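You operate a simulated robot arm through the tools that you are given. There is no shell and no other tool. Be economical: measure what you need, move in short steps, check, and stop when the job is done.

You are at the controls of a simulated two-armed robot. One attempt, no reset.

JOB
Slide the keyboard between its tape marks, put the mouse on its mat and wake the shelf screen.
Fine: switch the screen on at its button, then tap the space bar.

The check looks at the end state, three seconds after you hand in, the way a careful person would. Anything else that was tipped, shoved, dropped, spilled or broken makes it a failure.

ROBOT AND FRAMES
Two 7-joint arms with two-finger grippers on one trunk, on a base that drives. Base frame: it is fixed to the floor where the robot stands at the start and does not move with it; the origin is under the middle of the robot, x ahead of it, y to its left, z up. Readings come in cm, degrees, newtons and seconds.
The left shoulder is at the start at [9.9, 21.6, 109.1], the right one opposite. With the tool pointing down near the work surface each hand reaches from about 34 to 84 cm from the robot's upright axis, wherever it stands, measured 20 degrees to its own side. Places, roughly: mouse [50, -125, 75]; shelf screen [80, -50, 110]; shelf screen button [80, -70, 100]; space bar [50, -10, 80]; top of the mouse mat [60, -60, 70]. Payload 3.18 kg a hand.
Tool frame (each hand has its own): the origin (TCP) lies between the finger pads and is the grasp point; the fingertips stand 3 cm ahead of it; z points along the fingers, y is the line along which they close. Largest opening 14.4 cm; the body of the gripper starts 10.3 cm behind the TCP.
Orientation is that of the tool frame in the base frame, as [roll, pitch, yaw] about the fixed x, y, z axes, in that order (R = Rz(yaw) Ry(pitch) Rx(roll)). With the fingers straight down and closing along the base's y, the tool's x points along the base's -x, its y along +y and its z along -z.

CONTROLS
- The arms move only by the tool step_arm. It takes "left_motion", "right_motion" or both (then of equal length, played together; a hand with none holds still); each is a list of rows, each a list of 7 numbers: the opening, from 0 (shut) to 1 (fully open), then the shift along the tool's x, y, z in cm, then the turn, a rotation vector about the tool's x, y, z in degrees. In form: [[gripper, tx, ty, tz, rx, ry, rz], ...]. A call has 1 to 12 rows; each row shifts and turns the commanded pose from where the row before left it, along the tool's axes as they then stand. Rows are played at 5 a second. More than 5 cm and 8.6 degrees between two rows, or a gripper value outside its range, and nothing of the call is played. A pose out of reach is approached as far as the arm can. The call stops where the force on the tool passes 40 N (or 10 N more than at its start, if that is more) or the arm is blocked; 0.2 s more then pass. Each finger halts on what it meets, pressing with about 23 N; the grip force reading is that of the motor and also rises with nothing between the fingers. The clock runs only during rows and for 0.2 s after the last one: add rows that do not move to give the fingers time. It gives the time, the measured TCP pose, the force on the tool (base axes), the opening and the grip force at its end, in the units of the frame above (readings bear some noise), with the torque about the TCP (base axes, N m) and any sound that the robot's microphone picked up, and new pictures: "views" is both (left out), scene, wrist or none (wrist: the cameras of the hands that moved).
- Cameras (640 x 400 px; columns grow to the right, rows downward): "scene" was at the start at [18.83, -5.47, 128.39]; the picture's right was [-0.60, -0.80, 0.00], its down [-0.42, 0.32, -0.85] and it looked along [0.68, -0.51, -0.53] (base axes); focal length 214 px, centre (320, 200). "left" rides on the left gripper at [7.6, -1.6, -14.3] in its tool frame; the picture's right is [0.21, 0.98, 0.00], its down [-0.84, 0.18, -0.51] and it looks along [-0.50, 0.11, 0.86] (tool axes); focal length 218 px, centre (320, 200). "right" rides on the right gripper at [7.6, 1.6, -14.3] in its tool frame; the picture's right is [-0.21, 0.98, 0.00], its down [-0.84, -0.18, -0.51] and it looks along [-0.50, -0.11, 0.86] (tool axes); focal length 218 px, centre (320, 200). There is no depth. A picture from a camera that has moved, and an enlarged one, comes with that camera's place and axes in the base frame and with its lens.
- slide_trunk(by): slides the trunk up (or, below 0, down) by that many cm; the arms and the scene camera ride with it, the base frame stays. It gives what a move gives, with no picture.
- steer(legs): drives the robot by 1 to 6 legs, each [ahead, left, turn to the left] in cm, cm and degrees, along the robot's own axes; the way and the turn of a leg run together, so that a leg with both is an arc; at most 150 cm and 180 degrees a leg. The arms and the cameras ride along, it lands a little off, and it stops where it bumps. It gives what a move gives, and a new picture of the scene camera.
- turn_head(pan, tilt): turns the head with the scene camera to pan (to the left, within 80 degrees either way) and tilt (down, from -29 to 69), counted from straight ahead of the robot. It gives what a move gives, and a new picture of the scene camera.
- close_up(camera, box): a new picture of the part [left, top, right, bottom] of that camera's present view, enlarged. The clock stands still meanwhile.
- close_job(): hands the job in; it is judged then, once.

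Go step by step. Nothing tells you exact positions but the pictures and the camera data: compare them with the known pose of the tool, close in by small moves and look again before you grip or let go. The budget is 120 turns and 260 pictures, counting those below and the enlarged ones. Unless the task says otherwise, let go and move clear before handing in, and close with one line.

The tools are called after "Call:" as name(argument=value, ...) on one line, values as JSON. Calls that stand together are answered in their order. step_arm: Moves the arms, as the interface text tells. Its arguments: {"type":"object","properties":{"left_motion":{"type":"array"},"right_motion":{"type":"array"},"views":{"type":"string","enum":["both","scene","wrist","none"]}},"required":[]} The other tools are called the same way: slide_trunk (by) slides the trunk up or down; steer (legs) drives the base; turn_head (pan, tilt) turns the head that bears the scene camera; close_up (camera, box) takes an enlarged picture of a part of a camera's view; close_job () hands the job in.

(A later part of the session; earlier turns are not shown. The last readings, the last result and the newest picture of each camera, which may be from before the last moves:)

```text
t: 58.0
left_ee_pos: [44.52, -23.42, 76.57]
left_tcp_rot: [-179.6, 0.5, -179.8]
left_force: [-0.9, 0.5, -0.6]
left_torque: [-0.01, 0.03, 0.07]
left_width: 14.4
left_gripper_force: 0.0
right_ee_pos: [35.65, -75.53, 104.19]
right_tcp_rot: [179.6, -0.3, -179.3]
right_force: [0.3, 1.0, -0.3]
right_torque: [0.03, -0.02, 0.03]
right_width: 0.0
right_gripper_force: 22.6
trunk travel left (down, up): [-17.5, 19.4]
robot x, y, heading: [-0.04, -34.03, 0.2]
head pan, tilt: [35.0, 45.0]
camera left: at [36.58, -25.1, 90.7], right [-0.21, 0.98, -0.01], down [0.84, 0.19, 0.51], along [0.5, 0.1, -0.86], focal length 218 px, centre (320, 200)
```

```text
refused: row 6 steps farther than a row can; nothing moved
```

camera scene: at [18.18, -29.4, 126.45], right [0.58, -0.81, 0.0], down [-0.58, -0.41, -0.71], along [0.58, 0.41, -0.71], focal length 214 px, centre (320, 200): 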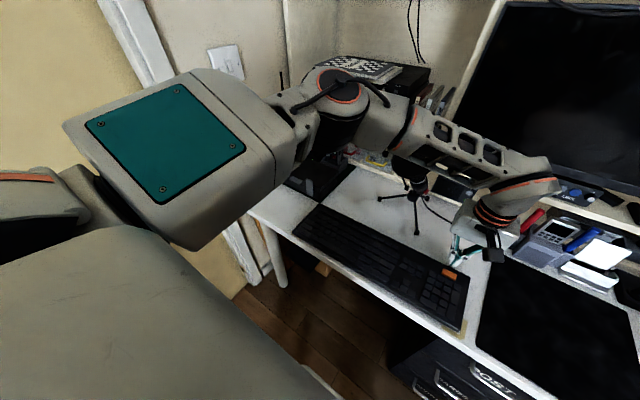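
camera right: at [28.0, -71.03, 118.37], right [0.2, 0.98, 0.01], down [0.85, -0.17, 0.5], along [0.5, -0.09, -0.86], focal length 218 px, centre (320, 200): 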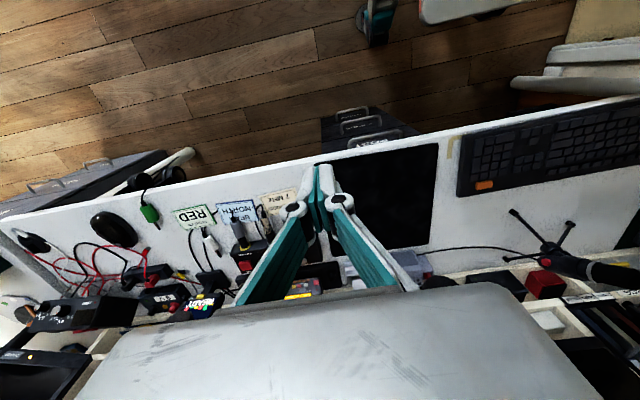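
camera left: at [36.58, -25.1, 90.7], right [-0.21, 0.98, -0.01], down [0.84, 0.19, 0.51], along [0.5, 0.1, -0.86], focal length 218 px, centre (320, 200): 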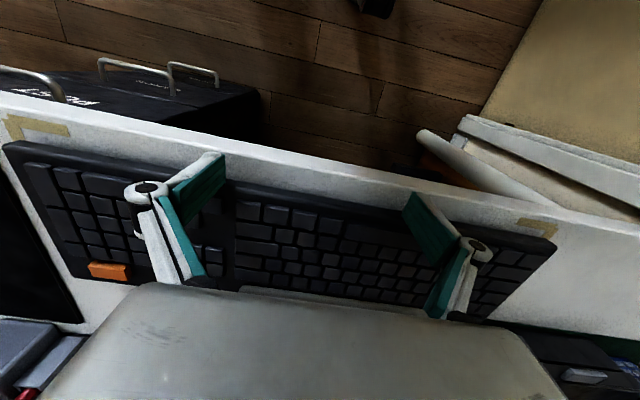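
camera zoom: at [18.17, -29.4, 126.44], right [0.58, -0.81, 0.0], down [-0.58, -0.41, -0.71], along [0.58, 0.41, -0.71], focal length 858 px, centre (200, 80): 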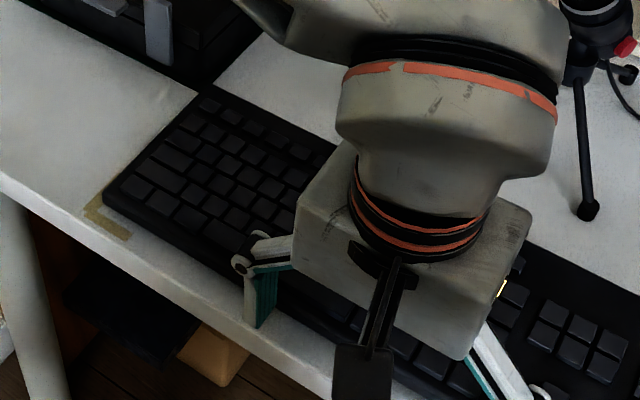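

Call:
step_arm(left_motion=[[1, 3, 0, 0, 0, 0, 0], [1, 4, 0, 0, 0, 0, 0], [1, 0, 0, -5, 0, 0, 0], [1, 0, 0, -5, 0, 0, 0], [1, 0, 0, -5, 0, 0, 0], [1, 0, 5, 0, 0, 0, 0], [0.5, 0, 5, 0, 0, 0, 0], [0, 0, 5, 0, 0, 0, 0], [0, 0, 5, 0, 0, 0, 0], [0, 0, 3, 0, 0, 0, 0]], views="none")

Call:
close_up(camera="left", box=[200, 60, 440, 210])

Call:
turn_head(pan=-10, tilt=45)

Call:
close_up(camera="scene", box=[300, 210, 400, 272])

```text
t: 60.2
left_ee_pos: [37.43, -0.29, 91.48]
left_tcp_rot: [-179.8, 0.5, -179.7]
left_force: [0.8, -0.5, -0.1]
left_torque: [-0.02, -0.03, 0.02]
left_width: 0.0
left_gripper_force: 23.0
right_ee_pos: [35.63, -75.44, 104.37]
right_tcp_rot: [179.6, -0.2, -179.3]
right_force: [-0.9, 0.1, 0.4]
right_torque: [-0.01, -0.03, 0.01]
right_width: 0.0
right_gripper_force: 23.4
trunk travel left (down, up): [-17.5, 19.4]
robot x, y, heading: [0.1, -34.14, 0.6]
head pan, tilt: [35.0, 45.0]
```

```text
2.67 times, centred on (320, 135) of left
camera zoom: at [29.46, -1.92, 105.57], right [-0.21, 0.98, -0.01], down [0.84, 0.19, 0.51], along [0.5, 0.1, -0.86], focal length 582 px, centre (320, 373)
```

zoom: 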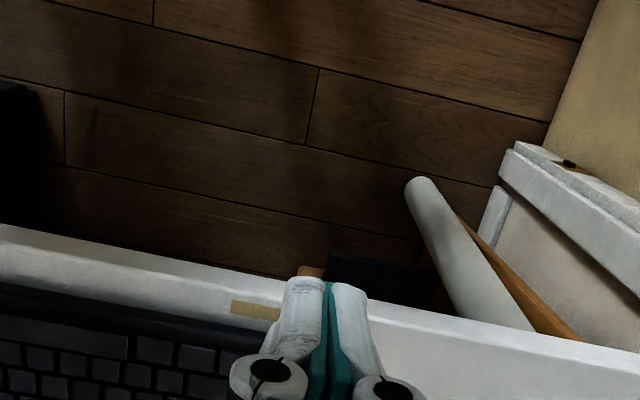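

```text
t: 61.3
left_ee_pos: [37.41, -0.15, 91.56]
left_tcp_rot: [-179.7, 0.5, -179.7]
left_force: [-0.2, -0.3, 0.7]
left_torque: [-0.02, 0.02, -0.01]
left_width: 0.0
left_gripper_force: 22.9
right_ee_pos: [35.68, -75.54, 104.2]
right_tcp_rot: [179.6, -0.2, -179.3]
right_force: [-0.1, -0.6, 0.2]
right_torque: [0.03, -0.02, 0.02]
right_width: 0.0
right_gripper_force: 22.4
trunk travel left (down, up): [-17.5, 19.4]
robot x, y, heading: [-0.03, -34.0, 0.2]
head pan, tilt: [-10.0, 45.0]
camera scene: at [19.57, -35.46, 126.44], right [-0.17, -0.99, 0.0], down [-0.7, 0.12, -0.71], along [0.7, -0.12, -0.71], focal length 214 px, centre (320, 200)
```

scene: 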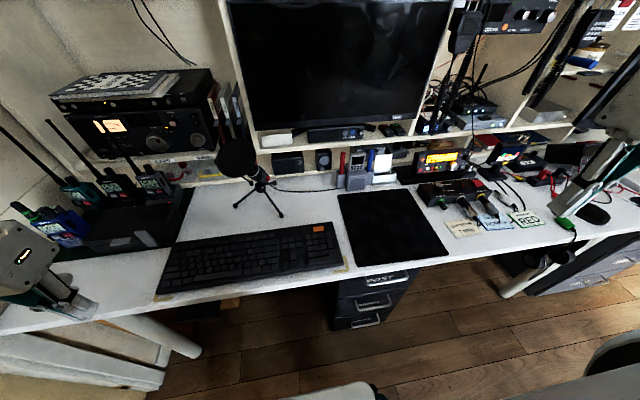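

```text
6.40 times, centred on (350, 241) of scene
camera zoom: at [19.57, -35.46, 126.44], right [-0.17, -0.99, 0.0], down [-0.7, 0.12, -0.71], along [0.7, -0.12, -0.71], focal length 1373 px, centre (128, -62)
```

zoom: 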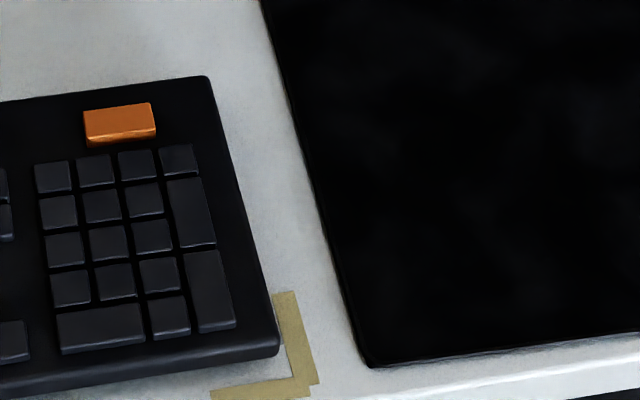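

Call:
step_arm(left_motion=[[0, 0, 5, 0, 0, 0, 0], [0, 0, 4, 0, 0, 0, 0]], views="none")

Call:
close_up(camera="left", box=[160, 120, 320, 220])

Call:
close_up(camera="scene", box=[120, 250, 220, 312])

```text
t: 61.9
left_ee_pos: [37.51, 7.58, 91.69]
left_tcp_rot: [-179.8, 0.5, -179.8]
left_force: [0.6, -1.1, 0.5]
left_torque: [0.0, 0.0, 0.0]
left_width: 0.01
left_gripper_force: 23.5
left hand out of reach, approached as far as the arm can: row 2
right_ee_pos: [35.75, -75.57, 104.17]
right_tcp_rot: [179.6, -0.3, -179.3]
right_force: [0.4, 0.2, -0.1]
right_torque: [0.02, 0.01, 0.04]
right_width: 0.0
right_gripper_force: 22.8
trunk travel left (down, up): [-17.5, 19.4]
robot x, y, heading: [0.14, -34.53, 0.4]
head pan, tilt: [-10.0, 45.0]
```

```text
4.00 times, centred on (240, 170) of left
camera zoom: at [29.6, 5.89, 105.7], right [-0.21, 0.98, -0.01], down [0.84, 0.19, 0.51], along [0.5, 0.1, -0.86], focal length 873 px, centre (640, 320)
```

zoom: 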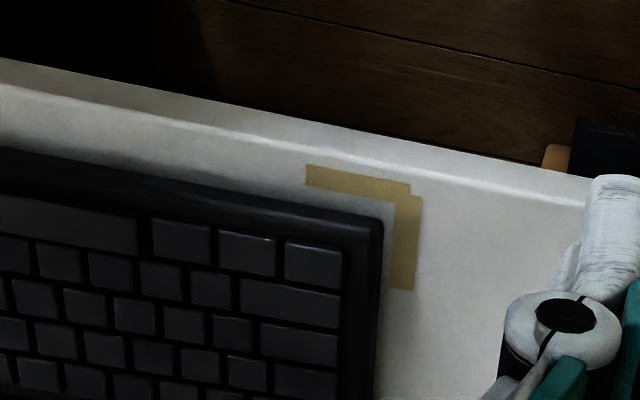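

```text
6.40 times, centred on (170, 281) of scene
camera zoom: at [19.59, -35.53, 126.44], right [-0.17, -0.99, 0.0], down [-0.7, 0.12, -0.71], along [0.7, -0.12, -0.71], focal length 1373 px, centre (1280, -318)
```

zoom: 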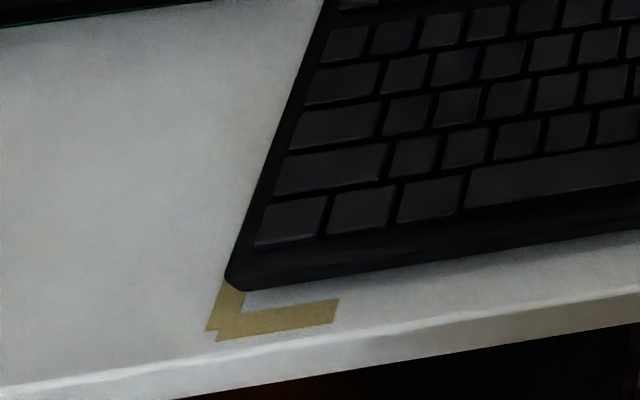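

The keyboard sits neatly between both marks. Next is the screen button, so I'll look at the screen's lower right edge.

Call:
close_up(camera="scene", box=[300, 80, 460, 180])

Call:
close_up(camera="scene", box=[480, 130, 640, 230])

```text
4.00 times, centred on (380, 130) of scene
camera zoom: at [19.59, -35.53, 126.44], right [-0.17, -0.99, 0.0], down [-0.7, 0.12, -0.71], along [0.7, -0.12, -0.71], focal length 858 px, centre (80, 480)
```

zoom: 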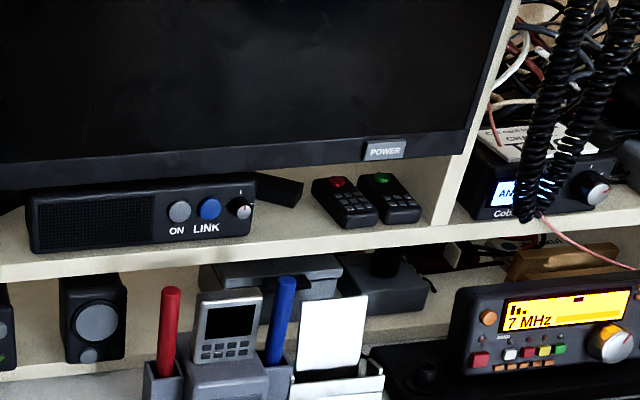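

```text
4.00 times, centred on (560, 180) of scene
camera zoom: at [19.59, -35.53, 126.44], right [-0.17, -0.99, 0.0], down [-0.7, 0.12, -0.71], along [0.7, -0.12, -0.71], focal length 858 px, centre (-640, 280)
```

zoom: 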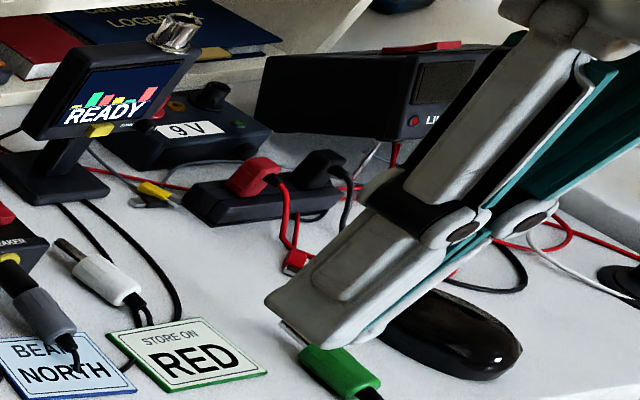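

The POWER tab is on the bottom bezel, at about (79, −70, 97.5). I'll drive right 14 cm, then raise the right hand and bring it forward so I can point it at the tab.

Call:
steer(legs=[[0, -14, 0]])

Call:
step_arm(right_motion=[[0, 0, 0, -5, 0, 0, 0], [0, 0, 0, -5, 0, 0, 0], [0, -5, 0, 0, 0, 0, 0], [0, -5, 0, 0, 0, 0, 0], [0, -5, 0, 0, 0, 0, 0], [0, -4, 0, 0, 0, 0, 0]], views="both")

```text
t: 63.8
left_ee_pos: [37.47, -6.54, 91.66]
left_tcp_rot: [-179.8, 0.6, -179.5]
left_force: [0.7, -0.3, 0.0]
left_torque: [0.01, 0.02, -0.03]
left_width: 0.0
left_gripper_force: 23.0
right_ee_pos: [35.99, -89.51, 104.18]
right_tcp_rot: [179.6, -0.3, -179.2]
right_force: [0.3, -0.1, 0.2]
right_torque: [-0.01, 0.02, 0.02]
right_width: 0.02
right_gripper_force: 22.9
trunk travel left (down, up): [-17.5, 19.4]
robot x, y, heading: [0.09, -48.23, 0.8]
head pan, tilt: [-10.0, 45.0]
camera scene: at [19.7, -49.6, 126.44], right [-0.16, -0.99, 0.0], down [-0.7, 0.12, -0.71], along [0.7, -0.12, -0.71], focal length 214 px, centre (320, 200)
```

scene: 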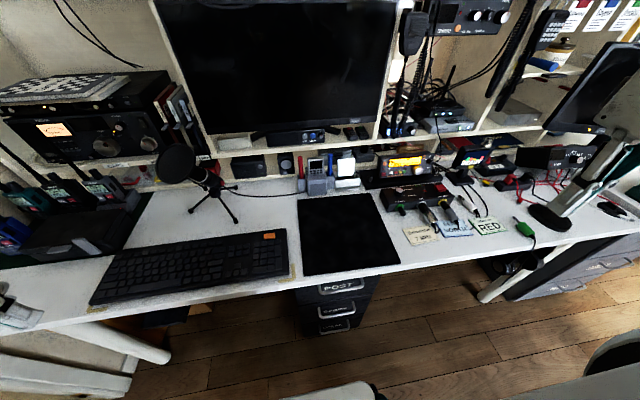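

```text
t: 65.2
left_ee_pos: [37.53, -6.43, 91.41]
left_tcp_rot: [-179.8, 0.4, -179.6]
left_force: [0.1, -0.7, 0.0]
left_torque: [0.0, 0.04, 0.0]
left_width: 0.0
left_gripper_force: 23.0
right_ee_pos: [54.79, -89.25, 114.23]
right_tcp_rot: [179.6, -0.4, -179.1]
right_force: [0.0, 0.9, -0.9]
right_torque: [0.01, 0.04, 0.01]
right_width: 0.0
right_gripper_force: 22.9
trunk travel left (down, up): [-17.5, 19.4]
robot x, y, heading: [0.19, -48.49, 0.5]
head pan, tilt: [-10.0, 45.0]
camera scene: at [19.81, -49.55, 126.41], right [-0.16, -0.99, 0.0], down [-0.7, 0.12, -0.71], along [0.7, -0.12, -0.71], focal length 214 px, centre (320, 200)
camera right: at [47.22, -87.76, 128.52], right [0.19, 0.98, 0.01], down [0.85, -0.17, 0.5], along [0.49, -0.09, -0.86], focal length 218 px, centre (320, 200)
```

scene: 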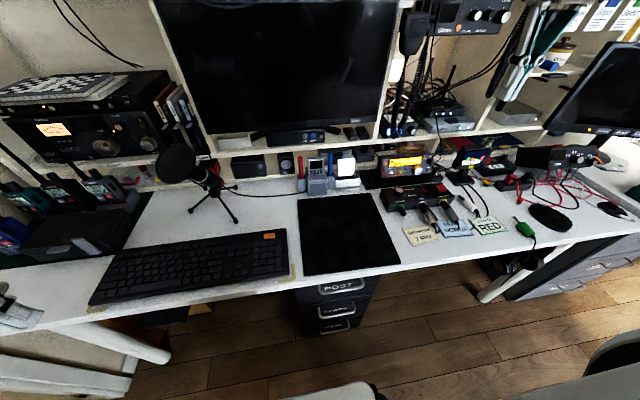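
right: 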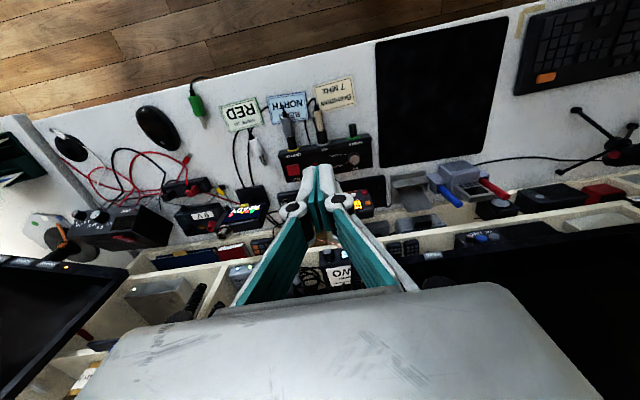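

The tab triangulates to about (82.5, −71.4, 96.5). I'll bring the right hand in line and start pitching it forward.

Call:
step_arm(right_motion=[[0, 0, 4.5, 0, 0, 0, 0], [0, 0, 4.5, 0, 0, 0, 0], [0, 0, 4.5, 0, 0, 0, 0], [0, 0, 4.4, 0, 0, 0, 0], [0, -3, 0, 0, 0, 0, 0], [0, 0, 0, 0, 0, -8, 0], [0, 0, 0, 0, 0, -8, 0], [0, 0, 0, 0, 0, -8, 0], [0, 0, 0, 0, 0, -8, 0]], views="both")

```text
t: 67.2
left_ee_pos: [37.49, -6.5, 91.62]
left_tcp_rot: [-179.8, 0.5, -179.4]
left_force: [0.2, 0.7, -0.7]
left_torque: [0.01, -0.04, 0.03]
left_width: 0.01
left_gripper_force: 23.4
right_ee_pos: [59.08, -77.59, 117.12]
right_tcp_rot: [179.5, 31.9, -179.6]
right_force: [-0.5, 0.0, 0.2]
right_torque: [0.01, -0.01, -0.01]
right_width: 0.0
right_gripper_force: 22.8
right hand out of reach, approached as far as the arm can: row 2, 3, 4
trunk travel left (down, up): [-17.5, 19.4]
robot x, y, heading: [0.16, -48.18, 0.6]
head pan, tilt: [-10.0, 45.0]
camera scene: at [19.67, -49.57, 126.45], right [-0.16, -0.99, 0.0], down [-0.7, 0.12, -0.71], along [0.7, -0.12, -0.71], focal length 214 px, centre (320, 200)
camera right: at [44.95, -76.18, 125.18], right [0.16, 0.98, 0.12], down [0.45, -0.18, 0.88], along [0.88, -0.09, -0.47], focal length 218 px, centre (320, 200)
```

scene: 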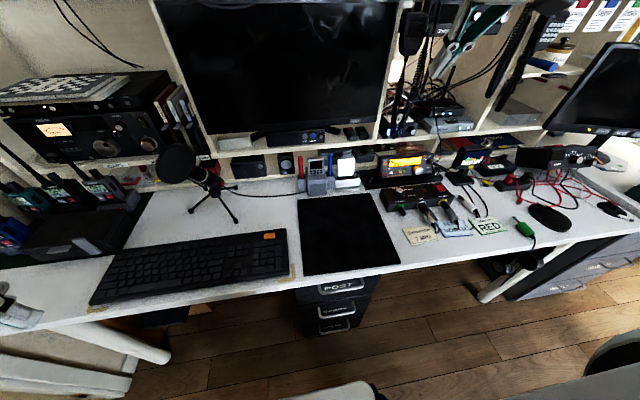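
right: 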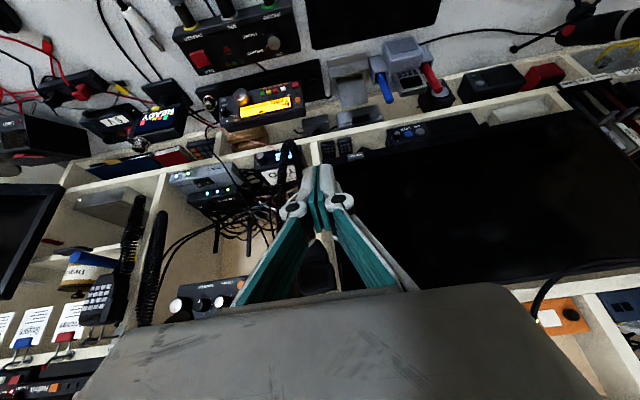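

Call:
step_arm(right_motion=[[0, 0, 0, 0, 0, -8.3, 0], [0, 0, 0, 0, 0, -8.3, 0], [0, 0, 0, 0, 0, -8.3, 0], [0, 0, 0, 0, 0, -8.3, 0], [0, 0, 0, 0, 0, -8.3, 0], [0, 0, 0, 0, 0, -8.3, 0], [0, 0, 0, 0, 0, -8, 0], [0, 0, 0, 0, 0, 0, 0]], views="both")

```text
t: 69.0
left_ee_pos: [37.46, -6.34, 91.55]
left_tcp_rot: [-179.6, 0.5, -179.5]
left_force: [0.9, 0.3, 0.1]
left_torque: [0.01, 0.01, 0.04]
left_width: 0.0
left_gripper_force: 22.7
right_ee_pos: [59.09, -84.78, 136.55]
right_tcp_rot: [-159.5, 75.0, -157.5]
right_force: [-0.1, 0.5, 0.0]
right_torque: [-0.02, -0.01, 0.01]
right_width: 0.0
right_gripper_force: 22.8
right hand out of reach, approached as far as the arm can: row 1, 2, 3, 4, 5, 6, 7
trunk travel left (down, up): [-17.5, 19.4]
robot x, y, heading: [-0.21, -48.27, 0.6]
head pan, tilt: [-10.0, 45.0]
camera scene: at [19.7, -49.55, 126.45], right [-0.16, -0.99, 0.0], down [-0.7, 0.12, -0.71], along [0.7, -0.12, -0.71], focal length 214 px, centre (320, 200)
camera right: at [43.39, -84.17, 132.5], right [0.0, 0.99, 0.11], down [-0.28, -0.11, 0.95], along [0.96, -0.04, 0.28], focal length 218 px, centre (320, 200)
```

scene: 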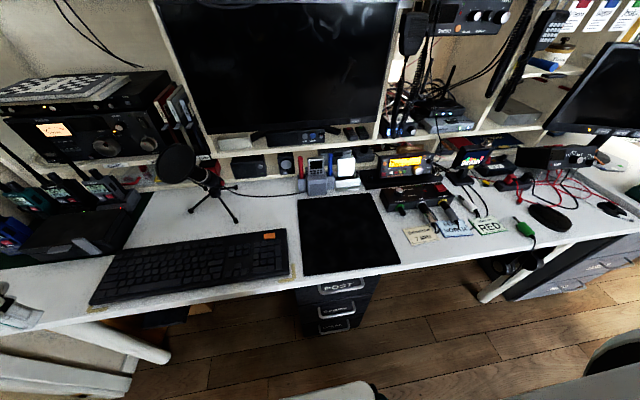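
right: 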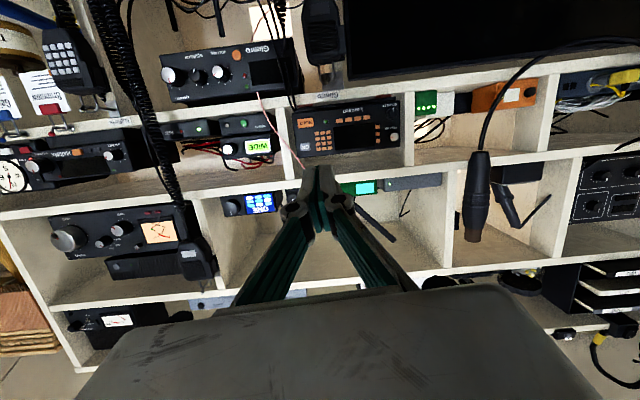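

The wrist is too close to the body for a horizontal tool here, so the hand floated up. I'll back the base off 25 cm, and then lower and extend the hand.

Call:
steer(legs=[[-25, 0, 0]])

Call:
step_arm(right_motion=[[0, 0, 0, 5, 0, 0, 0], [0, 0, 0, 5, 0, 0, 0], [0, 0, 0, 5, 0, 0, 0], [0, 4, 0, 3, 0, 0, 0], [0, 4, 0, 3, 0, 0, 0], [0, 4, 0, 3, 0, 0, 0], [0, 5, 0, 0, 0, 0, 0]], views="both")

```text
t: 70.8
left_ee_pos: [12.45, -6.66, 91.65]
left_tcp_rot: [-179.7, 0.6, -179.5]
left_force: [0.3, -0.3, -0.5]
left_torque: [0.0, 0.0, -0.02]
left_width: 0.01
left_gripper_force: 22.8
right_ee_pos: [34.25, -84.92, 136.75]
right_tcp_rot: [-159.6, 74.9, -157.4]
right_force: [0.3, -0.1, -0.7]
right_torque: [0.02, -0.02, 0.04]
right_width: 0.03
right_gripper_force: 23.5
trunk travel left (down, up): [-17.5, 19.4]
robot x, y, heading: [-25.15, -48.39, 0.5]
head pan, tilt: [-10.0, 45.0]
camera scene: at [-5.25, -49.8, 126.45], right [-0.16, -0.99, 0.0], down [-0.7, 0.11, -0.71], along [0.7, -0.11, -0.71], focal length 214 px, centre (320, 200)
```

scene: 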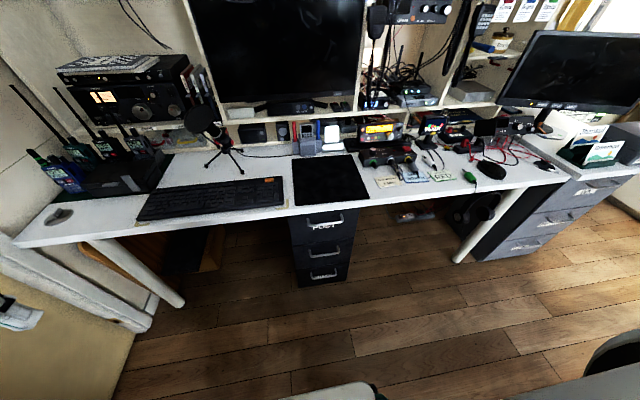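

```text
t: 72.4
left_ee_pos: [12.43, -6.64, 91.6]
left_tcp_rot: [-179.9, 0.7, -179.6]
left_force: [-0.1, -1.0, -0.2]
left_torque: [0.02, -0.03, 0.0]
left_width: 0.01
left_gripper_force: 22.9
right_ee_pos: [56.75, -91.29, 134.37]
right_tcp_rot: [-159.6, 74.2, -157.3]
right_force: [0.2, -0.5, 0.4]
right_torque: [0.01, 0.04, 0.04]
right_width: 0.0
right_gripper_force: 23.1
right hand out of reach, approached as far as the arm can: row 1, 2, 3, 4, 5, 6, 7
trunk travel left (down, up): [-17.5, 19.4]
robot x, y, heading: [-24.37, -48.44, 0.4]
head pan, tilt: [-10.0, 45.0]
camera scene: at [-5.25, -49.92, 126.46], right [-0.16, -0.99, 0.0], down [-0.7, 0.12, -0.71], along [0.7, -0.11, -0.71], focal length 214 px, centre (320, 200)
camera right: at [40.97, -90.81, 130.38], right [0.0, 0.99, 0.11], down [-0.27, -0.1, 0.96], along [0.96, -0.03, 0.27], focal length 218 px, centre (320, 200)
```

scene: 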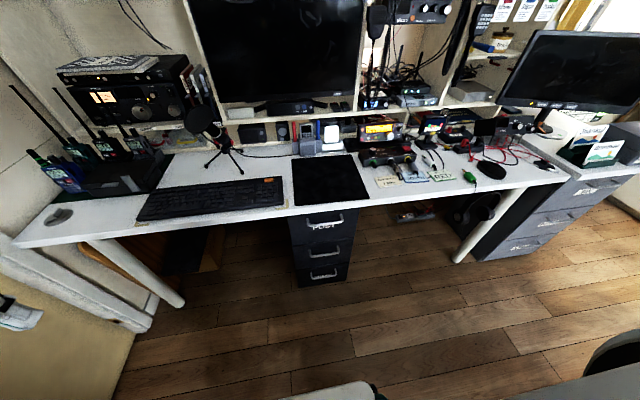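
right: 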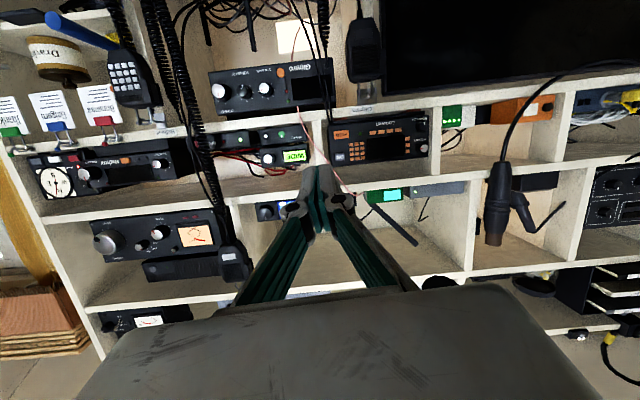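

A fully horizontal tool seems to run into the wrist's limits. A tool tilted about 45–50° can still press the tab with its leading edge, so I'll pitch back down and lower the hand.

Call:
step_arm(right_motion=[[0, 0, 0, -4, 0, 0, 0], [0, 0, 0, -4, 0, 8, 0], [0, 0, 0, -4, 0, 8, 0], [0, 0, 0, -4, 0, 8, 0], [0, 4, 0, 0, 0, 0, 0], [0, 4, 0, 0, 0, 0, 0], [0, 0, 0, 0, 0, 0, 0]], views="none")

```text
t: 74.0
left_ee_pos: [12.49, -6.76, 91.69]
left_tcp_rot: [-179.6, 0.6, -179.5]
left_force: [0.7, 0.0, -0.2]
left_torque: [-0.01, -0.01, 0.0]
left_width: 0.0
left_gripper_force: 23.5
right_ee_pos: [36.7, -91.92, 134.13]
right_tcp_rot: [-171.7, 51.6, -170.7]
right_force: [-0.9, -0.3, -0.1]
right_torque: [0.04, 0.01, 0.0]
right_width: 0.01
right_gripper_force: 23.2
right hand out of reach, approached as far as the arm can: row 1
trunk travel left (down, up): [-17.5, 19.4]
robot x, y, heading: [-24.64, -48.63, 0.9]
head pan, tilt: [-10.0, 45.0]
```

Call:
step_arm(right_motion=[[0, 3.5, 0, 2.8, 0, 0, 0], [0, 3.5, 0, 2.8, 0, 0, 0], [0, 3.5, 0, 2.8, 0, 0, 0], [0, 3.5, 0, 2.8, 0, 0, 0], [0, 3.5, 0, 2.8, 0, 0, 0], [0, 3.5, 0, 2.8, 0, 0, 0], [0, 0, 0, 0, 0, 0, 0]], views="wrist")

```text
t: 75.6
left_ee_pos: [12.46, -6.61, 91.56]
left_tcp_rot: [-179.7, 0.5, -179.5]
left_force: [0.1, -0.1, -0.3]
left_torque: [-0.02, -0.01, 0.0]
left_width: 0.0
left_gripper_force: 22.9
right_ee_pos: [37.87, -100.98, 115.58]
right_tcp_rot: [-171.4, 51.0, -170.1]
right_force: [0.2, 0.3, -0.2]
right_torque: [-0.02, -0.02, -0.02]
right_width: 0.0
right_gripper_force: 22.6
right hand out of reach, approached as far as the arm can: row 4, 5, 6
trunk travel left (down, up): [-17.5, 19.4]
robot x, y, heading: [-24.58, -48.61, 0.4]
head pan, tilt: [-10.0, 45.0]
camera right: at [21.85, -100.08, 118.28], right [0.07, 0.99, 0.07], down [0.14, -0.08, 0.99], along [0.99, -0.06, -0.14], focal length 218 px, centre (320, 200)
```

right: 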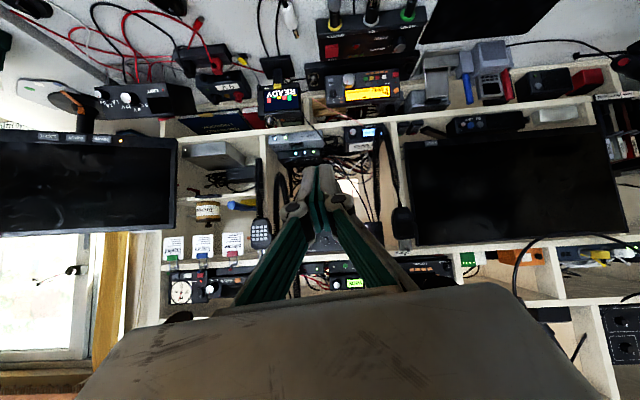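

The arm gets pushed outward because the target is high relative to its shoulder. Raising the trunk will bring the button into the comfortable low zone, and a tilt of about 30° is enough to press with the leading fingertip edge.

Call:
slide_trunk(by=18)

Call:
step_arm(right_motion=[[0, 0, 0, 0, 0, 7, 0], [0, 0, 0, 0, 0, 7, 0], [0, 0, 0, 0, 0, 7, 0], [0, 4, 0, 0, 0, 0, 0], [0, 0, 0, 0, 0, 0, 0]], views="none")

```text
t: 77.6
left_ee_pos: [12.5, -6.6, 109.6]
left_tcp_rot: [-179.7, 0.5, -179.6]
left_force: [0.3, 0.0, 0.0]
left_torque: [0.0, 0.02, -0.01]
left_width: 0.03
left_gripper_force: 22.8
right_ee_pos: [29.76, -101.18, 146.19]
right_tcp_rot: [-166.4, 64.4, -165.7]
right_force: [0.6, 0.0, 0.6]
right_torque: [0.04, 0.04, 0.01]
right_width: 0.0
right_gripper_force: 22.9
trunk travel left (down, up): [-35.5, 1.4]
robot x, y, heading: [-24.94, -48.64, 0.4]
head pan, tilt: [-10.0, 45.0]
```

```text
t: 78.8
left_ee_pos: [12.7, -6.43, 109.49]
left_tcp_rot: [-179.6, 0.5, -179.4]
left_force: [0.3, -1.0, -0.7]
left_torque: [-0.04, 0.06, -0.03]
left_width: 0.0
left_gripper_force: 23.2
right_ee_pos: [27.3, -101.65, 143.45]
right_tcp_rot: [-171.8, 43.6, -172.3]
right_force: [0.4, 0.8, -0.6]
right_torque: [-0.05, 0.08, -0.05]
right_width: 0.0
right_gripper_force: 22.8
trunk travel left (down, up): [-35.5, 1.4]
robot x, y, heading: [-24.71, -48.39, 0.7]
head pan, tilt: [-10.0, 45.0]
```

Call:
step_arm(right_motion=[[0, 0, 0, 0, 0, 7, 0], [0, 0, 0, 0, 0, 7, 0], [0, 2.4, 0, 4.15, 0, 0, 0], [0, 2.4, 0, 4.15, 0, 0, 0], [0, 2.4, 0, 4.15, 0, 0, 0], [0, 2.4, 0, 4.15, 0, 0, 0], [0, 2.4, 0, 4.15, 0, 0, 0], [0, 0, 0, 0, 0, 0, 0]], views="none")

```text
t: 80.6
left_ee_pos: [12.43, -6.62, 109.57]
left_tcp_rot: [-179.7, 0.4, -179.4]
left_force: [-0.2, -0.1, 0.4]
left_torque: [-0.03, 0.01, 0.01]
left_width: 0.0
left_gripper_force: 22.5
right_ee_pos: [26.9, -103.75, 119.2]
right_tcp_rot: [-173.3, 29.9, -174.6]
right_force: [0.2, 0.1, 0.7]
right_torque: [-0.05, -0.02, -0.02]
right_width: 0.01
right_gripper_force: 23.0
trunk travel left (down, up): [-35.5, 1.4]
robot x, y, heading: [-24.85, -48.69, 0.6]
head pan, tilt: [-10.0, 45.0]
```

Call:
step_arm(right_motion=[[0, 0, 0, 0, -3.5, 0, 0], [0, 2, 0, 3.5, 0, 0, 0], [0, 2, 0, 3.5, 0, 0, 0], [0, 0, 4.5, 0, 0, 0, 0], [0, 0, 4.5, 0, 0, 0, 0], [0, 0, 4.5, 0, 0, 0, 0], [0, 0, 4.5, 0, 0, 0, 0], [0, 0, 0, 0, 0, 0, 0]], views="none")

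```text
t: 82.4
left_ee_pos: [12.54, -6.68, 109.68]
left_tcp_rot: [-179.7, 0.5, -179.6]
left_force: [-0.6, 0.2, -0.3]
left_torque: [0.04, 0.0, 0.02]
left_width: 0.0
left_gripper_force: 22.9
right_ee_pos: [25.75, -87.67, 111.63]
right_tcp_rot: [-176.8, 29.8, -174.4]
right_force: [-0.2, -1.1, 0.7]
right_torque: [-0.01, 0.01, 0.0]
right_width: 0.01
right_gripper_force: 22.4
right hand out of reach, approached as far as the arm can: row 7
trunk travel left (down, up): [-35.5, 1.4]
robot x, y, heading: [-25.18, -48.7, 0.8]
head pan, tilt: [-10.0, 45.0]
```

Call:
steer(legs=[[0, 16.3, -0.8], [26, 0, 0]])

Call:
turn_head(pan=-35, tilt=30)

Call:
close_up(camera="right", box=[0, 0, 640, 400])

```text
t: 84.3
left_ee_pos: [12.7, 6.69, 109.59]
left_tcp_rot: [-179.6, 0.5, -179.6]
left_force: [-0.1, 0.8, 0.1]
left_torque: [0.04, 0.02, 0.03]
left_width: 0.01
left_gripper_force: 23.2
right_ee_pos: [25.78, -74.39, 111.51]
right_tcp_rot: [-176.9, 29.6, -174.6]
right_force: [0.2, -0.1, 0.8]
right_torque: [0.03, 0.04, -0.01]
right_width: 0.01
right_gripper_force: 23.1
trunk travel left (down, up): [-35.5, 1.4]
robot x, y, heading: [-24.46, -35.18, 0.4]
head pan, tilt: [-10.0, 45.0]
stopped in leg 1: the robot was blocked; the commanded pose is now the measured one
camera scene: at [-12.85, -36.47, 145.0], right [-0.17, -0.99, 0.0], down [-0.7, 0.12, -0.71], along [0.7, -0.12, -0.71], focal length 214 px, centre (320, 200)
```

scene: 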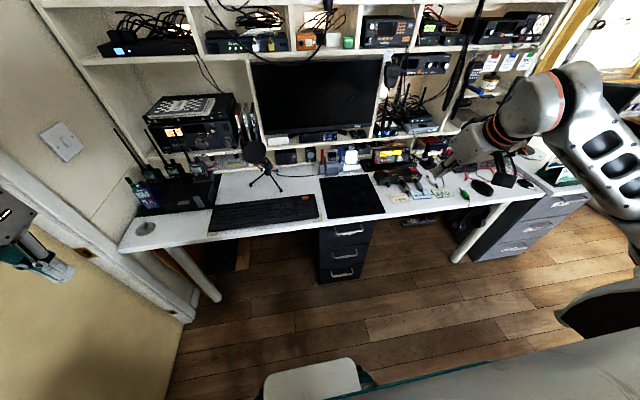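

```text
t: 85.2
left_ee_pos: [12.71, 6.65, 109.63]
left_tcp_rot: [-179.7, 0.5, -179.6]
left_force: [0.6, 0.3, 0.4]
left_torque: [0.03, -0.01, -0.01]
left_width: 0.01
left_gripper_force: 23.0
right_ee_pos: [25.7, -74.34, 111.53]
right_tcp_rot: [-176.8, 29.7, -174.6]
right_force: [0.3, -0.9, 0.3]
right_torque: [0.01, 0.03, 0.02]
right_width: 0.0
right_gripper_force: 22.9
trunk travel left (down, up): [-35.5, 1.4]
robot x, y, heading: [-24.86, -34.89, 0.5]
head pan, tilt: [-35.0, 30.0]
camera scene: at [-13.47, -40.27, 147.26], right [-0.57, -0.82, 0.0], down [-0.41, 0.28, -0.87], along [0.71, -0.49, -0.5], focal length 214 px, centre (320, 200)
```

scene: 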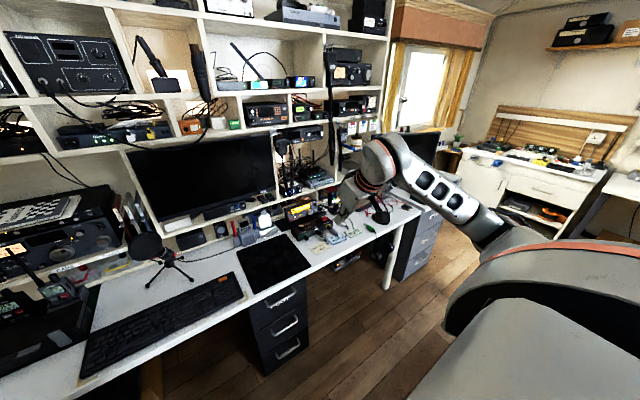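

```text
1.00 times, centred on (320, 200) of right (not enlarged: the box is as wide or as high as the picture)
camera zoom: at [11.89, -73.29, 119.92], right [0.12, 0.99, 0.06], down [0.49, -0.11, 0.87], along [0.87, -0.07, -0.5], focal length 218 px, centre (320, 200)
```

zoom: 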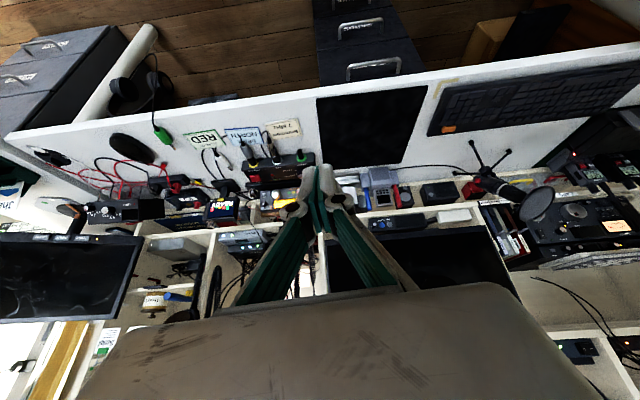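

The left elbow just touched the wall. I'll move right 4 cm, then forward 26 cm, and let the arm make up the rest.

Call:
steer(legs=[[0, -4, 0], [26, 0, 0]])

```text
t: 87.7
left_ee_pos: [38.84, 2.78, 109.53]
left_tcp_rot: [-179.6, 0.5, -179.8]
left_force: [0.8, 0.0, 0.7]
left_torque: [-0.02, 0.04, -0.01]
left_width: 0.0
left_gripper_force: 22.8
right_ee_pos: [51.48, -78.37, 111.35]
right_tcp_rot: [-176.9, 29.6, -174.9]
right_force: [0.0, -0.1, 0.0]
right_torque: [0.01, -0.01, -0.01]
right_width: 0.0
right_gripper_force: 22.9
trunk travel left (down, up): [-35.5, 1.4]
robot x, y, heading: [1.13, -38.48, 0.3]
head pan, tilt: [-35.0, 30.0]
camera scene: at [12.48, -44.07, 147.25], right [-0.57, -0.82, 0.0], down [-0.41, 0.28, -0.87], along [0.71, -0.49, -0.5], focal length 214 px, centre (320, 200)
```

scene: 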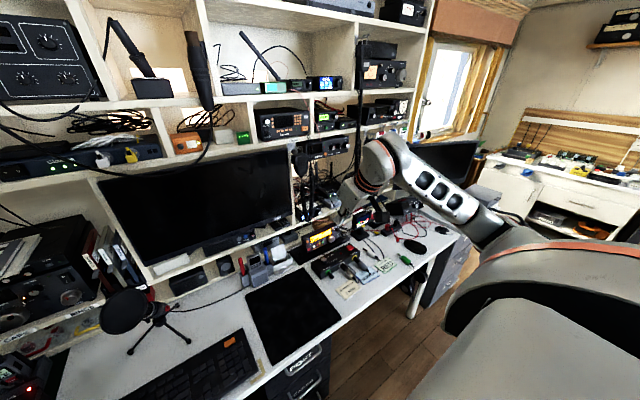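

Call:
step_arm(right_motion=[[0, -1.5, 2.3, 4, 0, 0, 0], [0, -1.5, 2.3, 4, 0, 0, 0], [0, -1.5, 2.3, 4, 0, 0, 0], [0, 0, 0, 0, 0, 0, 0]], views="both")

Call:
close_up(camera="scene", box=[220, 150, 380, 250])

Call:
close_up(camera="right", box=[200, 80, 440, 230])

```text
t: 88.7
left_ee_pos: [38.73, 2.8, 109.58]
left_tcp_rot: [-179.7, 0.5, -179.9]
left_force: [0.4, 0.7, 0.2]
left_torque: [0.01, -0.01, 0.0]
left_width: 0.0
left_gripper_force: 23.1
right_ee_pos: [61.96, -78.22, 106.14]
right_tcp_rot: [-177.5, 29.3, -174.2]
right_force: [-0.3, -0.8, 0.2]
right_torque: [0.02, -0.03, -0.02]
right_width: 0.01
right_gripper_force: 23.1
right hand out of reach, approached as far as the arm can: row 1, 2, 3
trunk travel left (down, up): [-35.5, 1.4]
robot x, y, heading: [1.16, -39.06, 0.1]
head pan, tilt: [-35.0, 30.0]
camera scene: at [12.27, -44.1, 147.27], right [-0.57, -0.82, 0.0], down [-0.41, 0.29, -0.87], along [0.71, -0.49, -0.5], focal length 214 px, centre (320, 200)
camera right: at [48.28, -77.28, 114.77], right [0.1, 0.99, 0.06], down [0.5, -0.11, 0.86], along [0.86, -0.06, -0.5], focal length 218 px, centre (320, 200)
```

scene: 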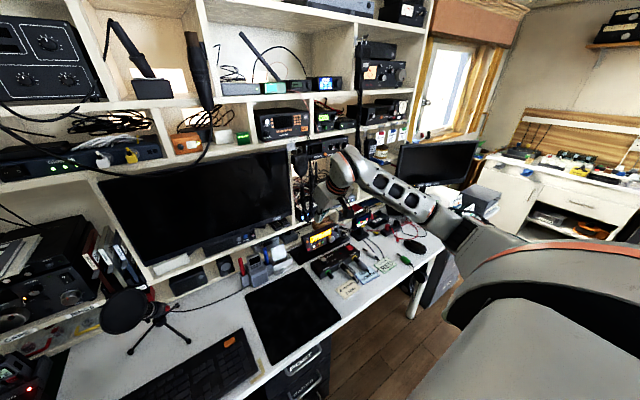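
right: 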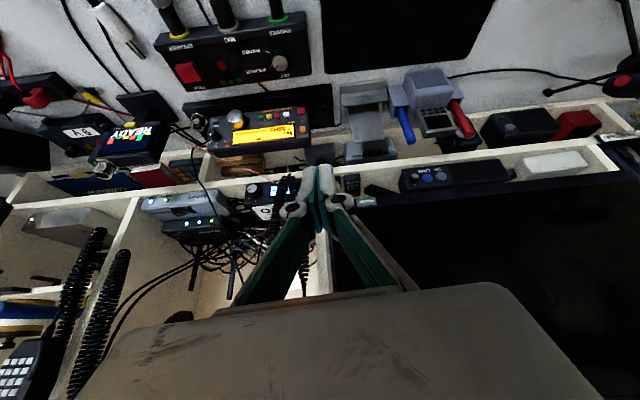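

```text
4.00 times, centred on (300, 200) of scene
camera zoom: at [12.27, -44.1, 147.27], right [-0.57, -0.82, 0.0], down [-0.41, 0.29, -0.87], along [0.71, -0.49, -0.5], focal length 858 px, centre (400, 200)
```

zoom: 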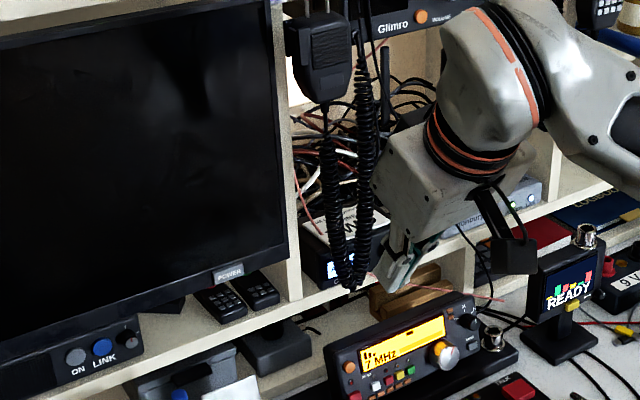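

```text
2.67 times, centred on (320, 155) of right
camera zoom: at [48.28, -77.28, 114.77], right [0.1, 0.99, 0.06], down [0.5, -0.11, 0.86], along [0.86, -0.06, -0.5], focal length 582 px, centre (320, 320)
```

zoom: 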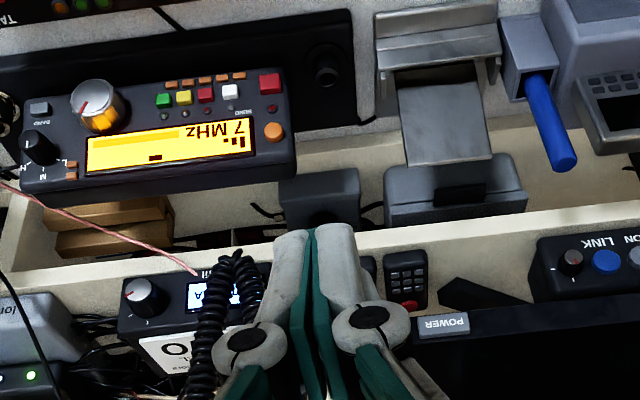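

The inward limit keeps the hand at y≈−78. Turning the base about 6° left will swing it in line with the tab, away from the hanging coiled cord.

Call:
steer(legs=[[0, 0, 6]])

Call:
close_up(camera="right", box=[200, 80, 440, 230])

```text
t: 89.6
left_ee_pos: [34.15, 6.66, 109.57]
left_tcp_rot: [-179.6, 0.5, -173.7]
left_force: [0.7, 1.1, 0.5]
left_torque: [-0.03, 0.01, -0.01]
left_width: 0.02
left_gripper_force: 22.7
right_ee_pos: [65.91, -71.36, 106.25]
right_tcp_rot: [-177.4, 29.4, -168.1]
right_force: [0.1, 0.9, -0.3]
right_torque: [-0.01, 0.02, -0.03]
right_width: 0.0
right_gripper_force: 22.9
trunk travel left (down, up): [-35.5, 1.4]
robot x, y, heading: [0.93, -38.98, 6.3]
head pan, tilt: [-35.0, 30.0]
camera scene: at [12.84, -42.76, 147.27], right [-0.48, -0.88, 0.0], down [-0.44, 0.24, -0.87], along [0.76, -0.42, -0.5], focal length 214 px, centre (320, 200)
```

scene: 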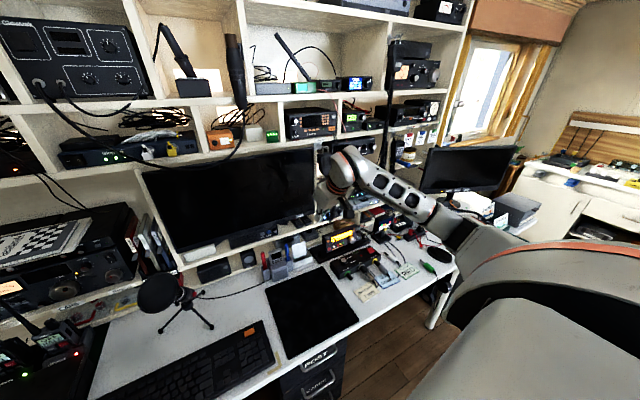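

```text
2.67 times, centred on (320, 155) of right
camera zoom: at [52.14, -71.99, 114.79], right [0.0, 1.0, 0.06], down [0.51, -0.05, 0.86], along [0.86, 0.03, -0.5], focal length 582 px, centre (320, 320)
```

zoom: 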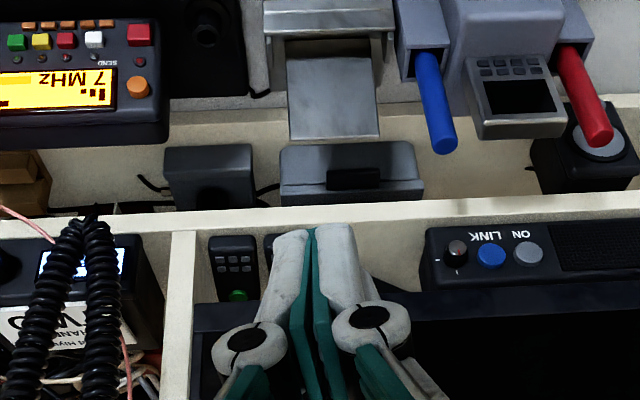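

The tab is at about (83, −71.4, 96), just ahead of the closed fingers. I'll lower and advance to about 4 cm short of it.

Call:
step_arm(right_motion=[[0, -1.53, -0.85, 3.82, 0, 0, 0], [0, -1.53, -0.85, 3.82, 0, 0, 0], [0, -1.53, -0.85, 3.82, 0, 0, 0], [0, 0, 0, 0, 0, 0, 0]], views="wrist")

Call:
close_up(camera="scene", box=[260, 180, 380, 255])

Call:
close_up(camera="right", box=[240, 110, 400, 210])

```text
t: 90.6
left_ee_pos: [34.05, 6.57, 109.57]
left_tcp_rot: [-179.7, 0.6, -173.7]
left_force: [-0.7, -0.5, 0.3]
left_torque: [-0.01, -0.01, -0.01]
left_width: 0.0
left_gripper_force: 23.1
right_ee_pos: [75.96, -72.5, 98.53]
right_tcp_rot: [-177.5, 29.4, -167.9]
right_force: [-1.2, 0.9, -0.4]
right_torque: [0.05, -0.02, -0.03]
right_width: 0.02
right_gripper_force: 23.2
trunk travel left (down, up): [-35.5, 1.4]
robot x, y, heading: [1.16, -38.95, 6.7]
head pan, tilt: [-35.0, 30.0]
camera right: at [62.22, -73.09, 107.06], right [0.0, 1.0, 0.06], down [0.5, -0.05, 0.86], along [0.86, 0.04, -0.5], focal length 218 px, centre (320, 200)
```

right: 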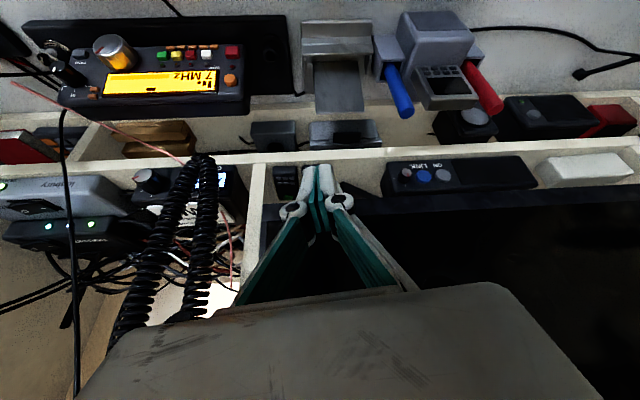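

```text
5.33 times, centred on (320, 218) of scene
camera zoom: at [12.77, -42.84, 147.27], right [-0.48, -0.88, 0.0], down [-0.44, 0.24, -0.87], along [0.76, -0.42, -0.5], focal length 1144 px, centre (320, 107)
```

zoom: 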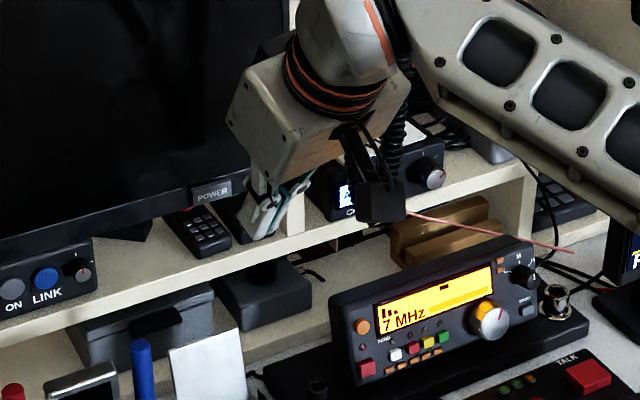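

```text
4.00 times, centred on (320, 160) of right
camera zoom: at [62.22, -73.09, 107.06], right [0.0, 1.0, 0.06], down [0.5, -0.05, 0.86], along [0.86, 0.04, -0.5], focal length 873 px, centre (320, 360)
```

zoom: 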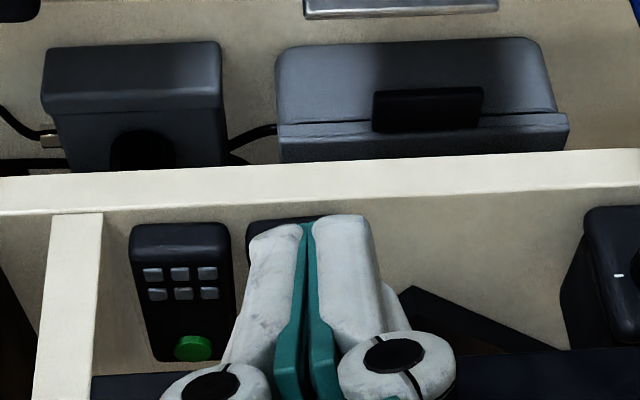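

Call:
step_arm(right_motion=[[0, -0.75, 0.3, 0.6, 0, 0, 0], [0, -0.85, -0.2, 0.49, 0, 0, 0], [0, -0.85, -0.2, 0.49, 0, 0, 0], [0, -0.43, -0.1, 0.25, 0, 0, 0], [0, 0, 0, 0, 0, 0, 0]], views="none")

Call:
close_up(camera="scene", box=[270, 190, 350, 240])

Call:
close_up(camera="right", box=[240, 110, 400, 210])

```text
t: 91.8
left_ee_pos: [34.11, 6.42, 109.61]
left_tcp_rot: [-179.7, 0.6, -173.6]
left_force: [-0.3, -0.1, 0.0]
left_torque: [0.0, 0.01, -0.03]
left_width: 0.0
left_gripper_force: 23.3
right_ee_pos: [79.3, -72.17, 98.43]
right_tcp_rot: [-177.5, 29.3, -168.2]
right_force: [-0.7, 0.1, 0.3]
right_torque: [-0.02, 0.02, 0.0]
right_width: 0.01
right_gripper_force: 23.0
trunk travel left (down, up): [-35.5, 1.4]
robot x, y, heading: [1.53, -38.9, 6.0]
head pan, tilt: [-35.0, 30.0]
```

```text
8.00 times, centred on (310, 215) of scene
camera zoom: at [12.86, -42.83, 147.26], right [-0.48, -0.88, 0.0], down [-0.44, 0.24, -0.87], along [0.76, -0.42, -0.5], focal length 1716 px, centre (400, 80)
```

zoom: 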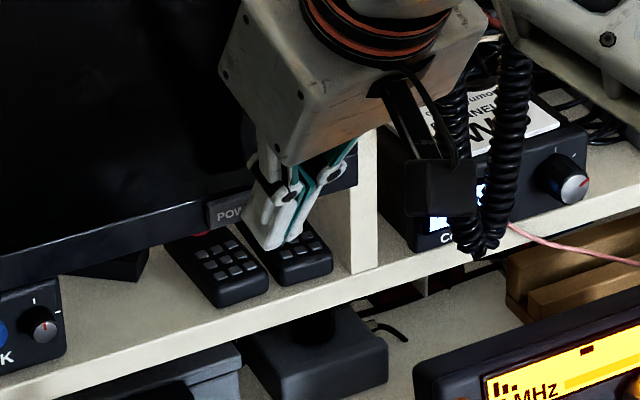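

```text
4.00 times, centred on (320, 160) of right
camera zoom: at [65.49, -72.59, 106.99], right [0.0, 1.0, 0.06], down [0.51, -0.05, 0.86], along [0.86, 0.04, -0.5], focal length 873 px, centre (320, 360)
```

zoom: 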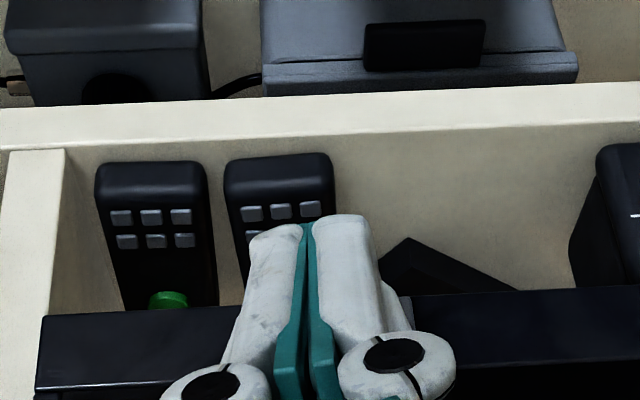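

Call:
step_arm(right_motion=[[0, -0.43, -0.1, 0.25, 0, 0, 0], [0, -0.43, -0.1, 0.25, 0, 0, 0], [0, 0, 0, 0, 0, 0, 0]], views="none")

Call:
close_up(camera="scene", box=[270, 190, 350, 240])

```text
t: 92.6
left_ee_pos: [34.22, 6.51, 109.55]
left_tcp_rot: [-179.8, 0.4, -173.7]
left_force: [0.0, 0.4, -0.4]
left_torque: [-0.02, 0.0, 0.01]
left_width: 0.0
left_gripper_force: 23.2
right_ee_pos: [80.39, -72.02, 98.43]
right_tcp_rot: [-177.6, 29.3, -168.1]
right_force: [0.5, -0.6, 0.1]
right_torque: [0.03, 0.0, 0.04]
right_width: 0.01
right_gripper_force: 22.5
trunk travel left (down, up): [-35.5, 1.4]
robot x, y, heading: [0.93, -38.69, 6.3]
head pan, tilt: [-35.0, 30.0]
```

```text
8.00 times, centred on (310, 215) of scene
camera zoom: at [12.85, -42.84, 147.26], right [-0.48, -0.88, 0.0], down [-0.44, 0.24, -0.87], along [0.76, -0.42, -0.5], focal length 1716 px, centre (400, 80)
```

zoom: 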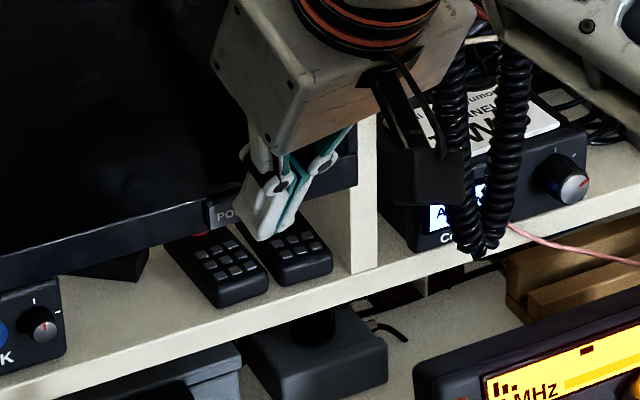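

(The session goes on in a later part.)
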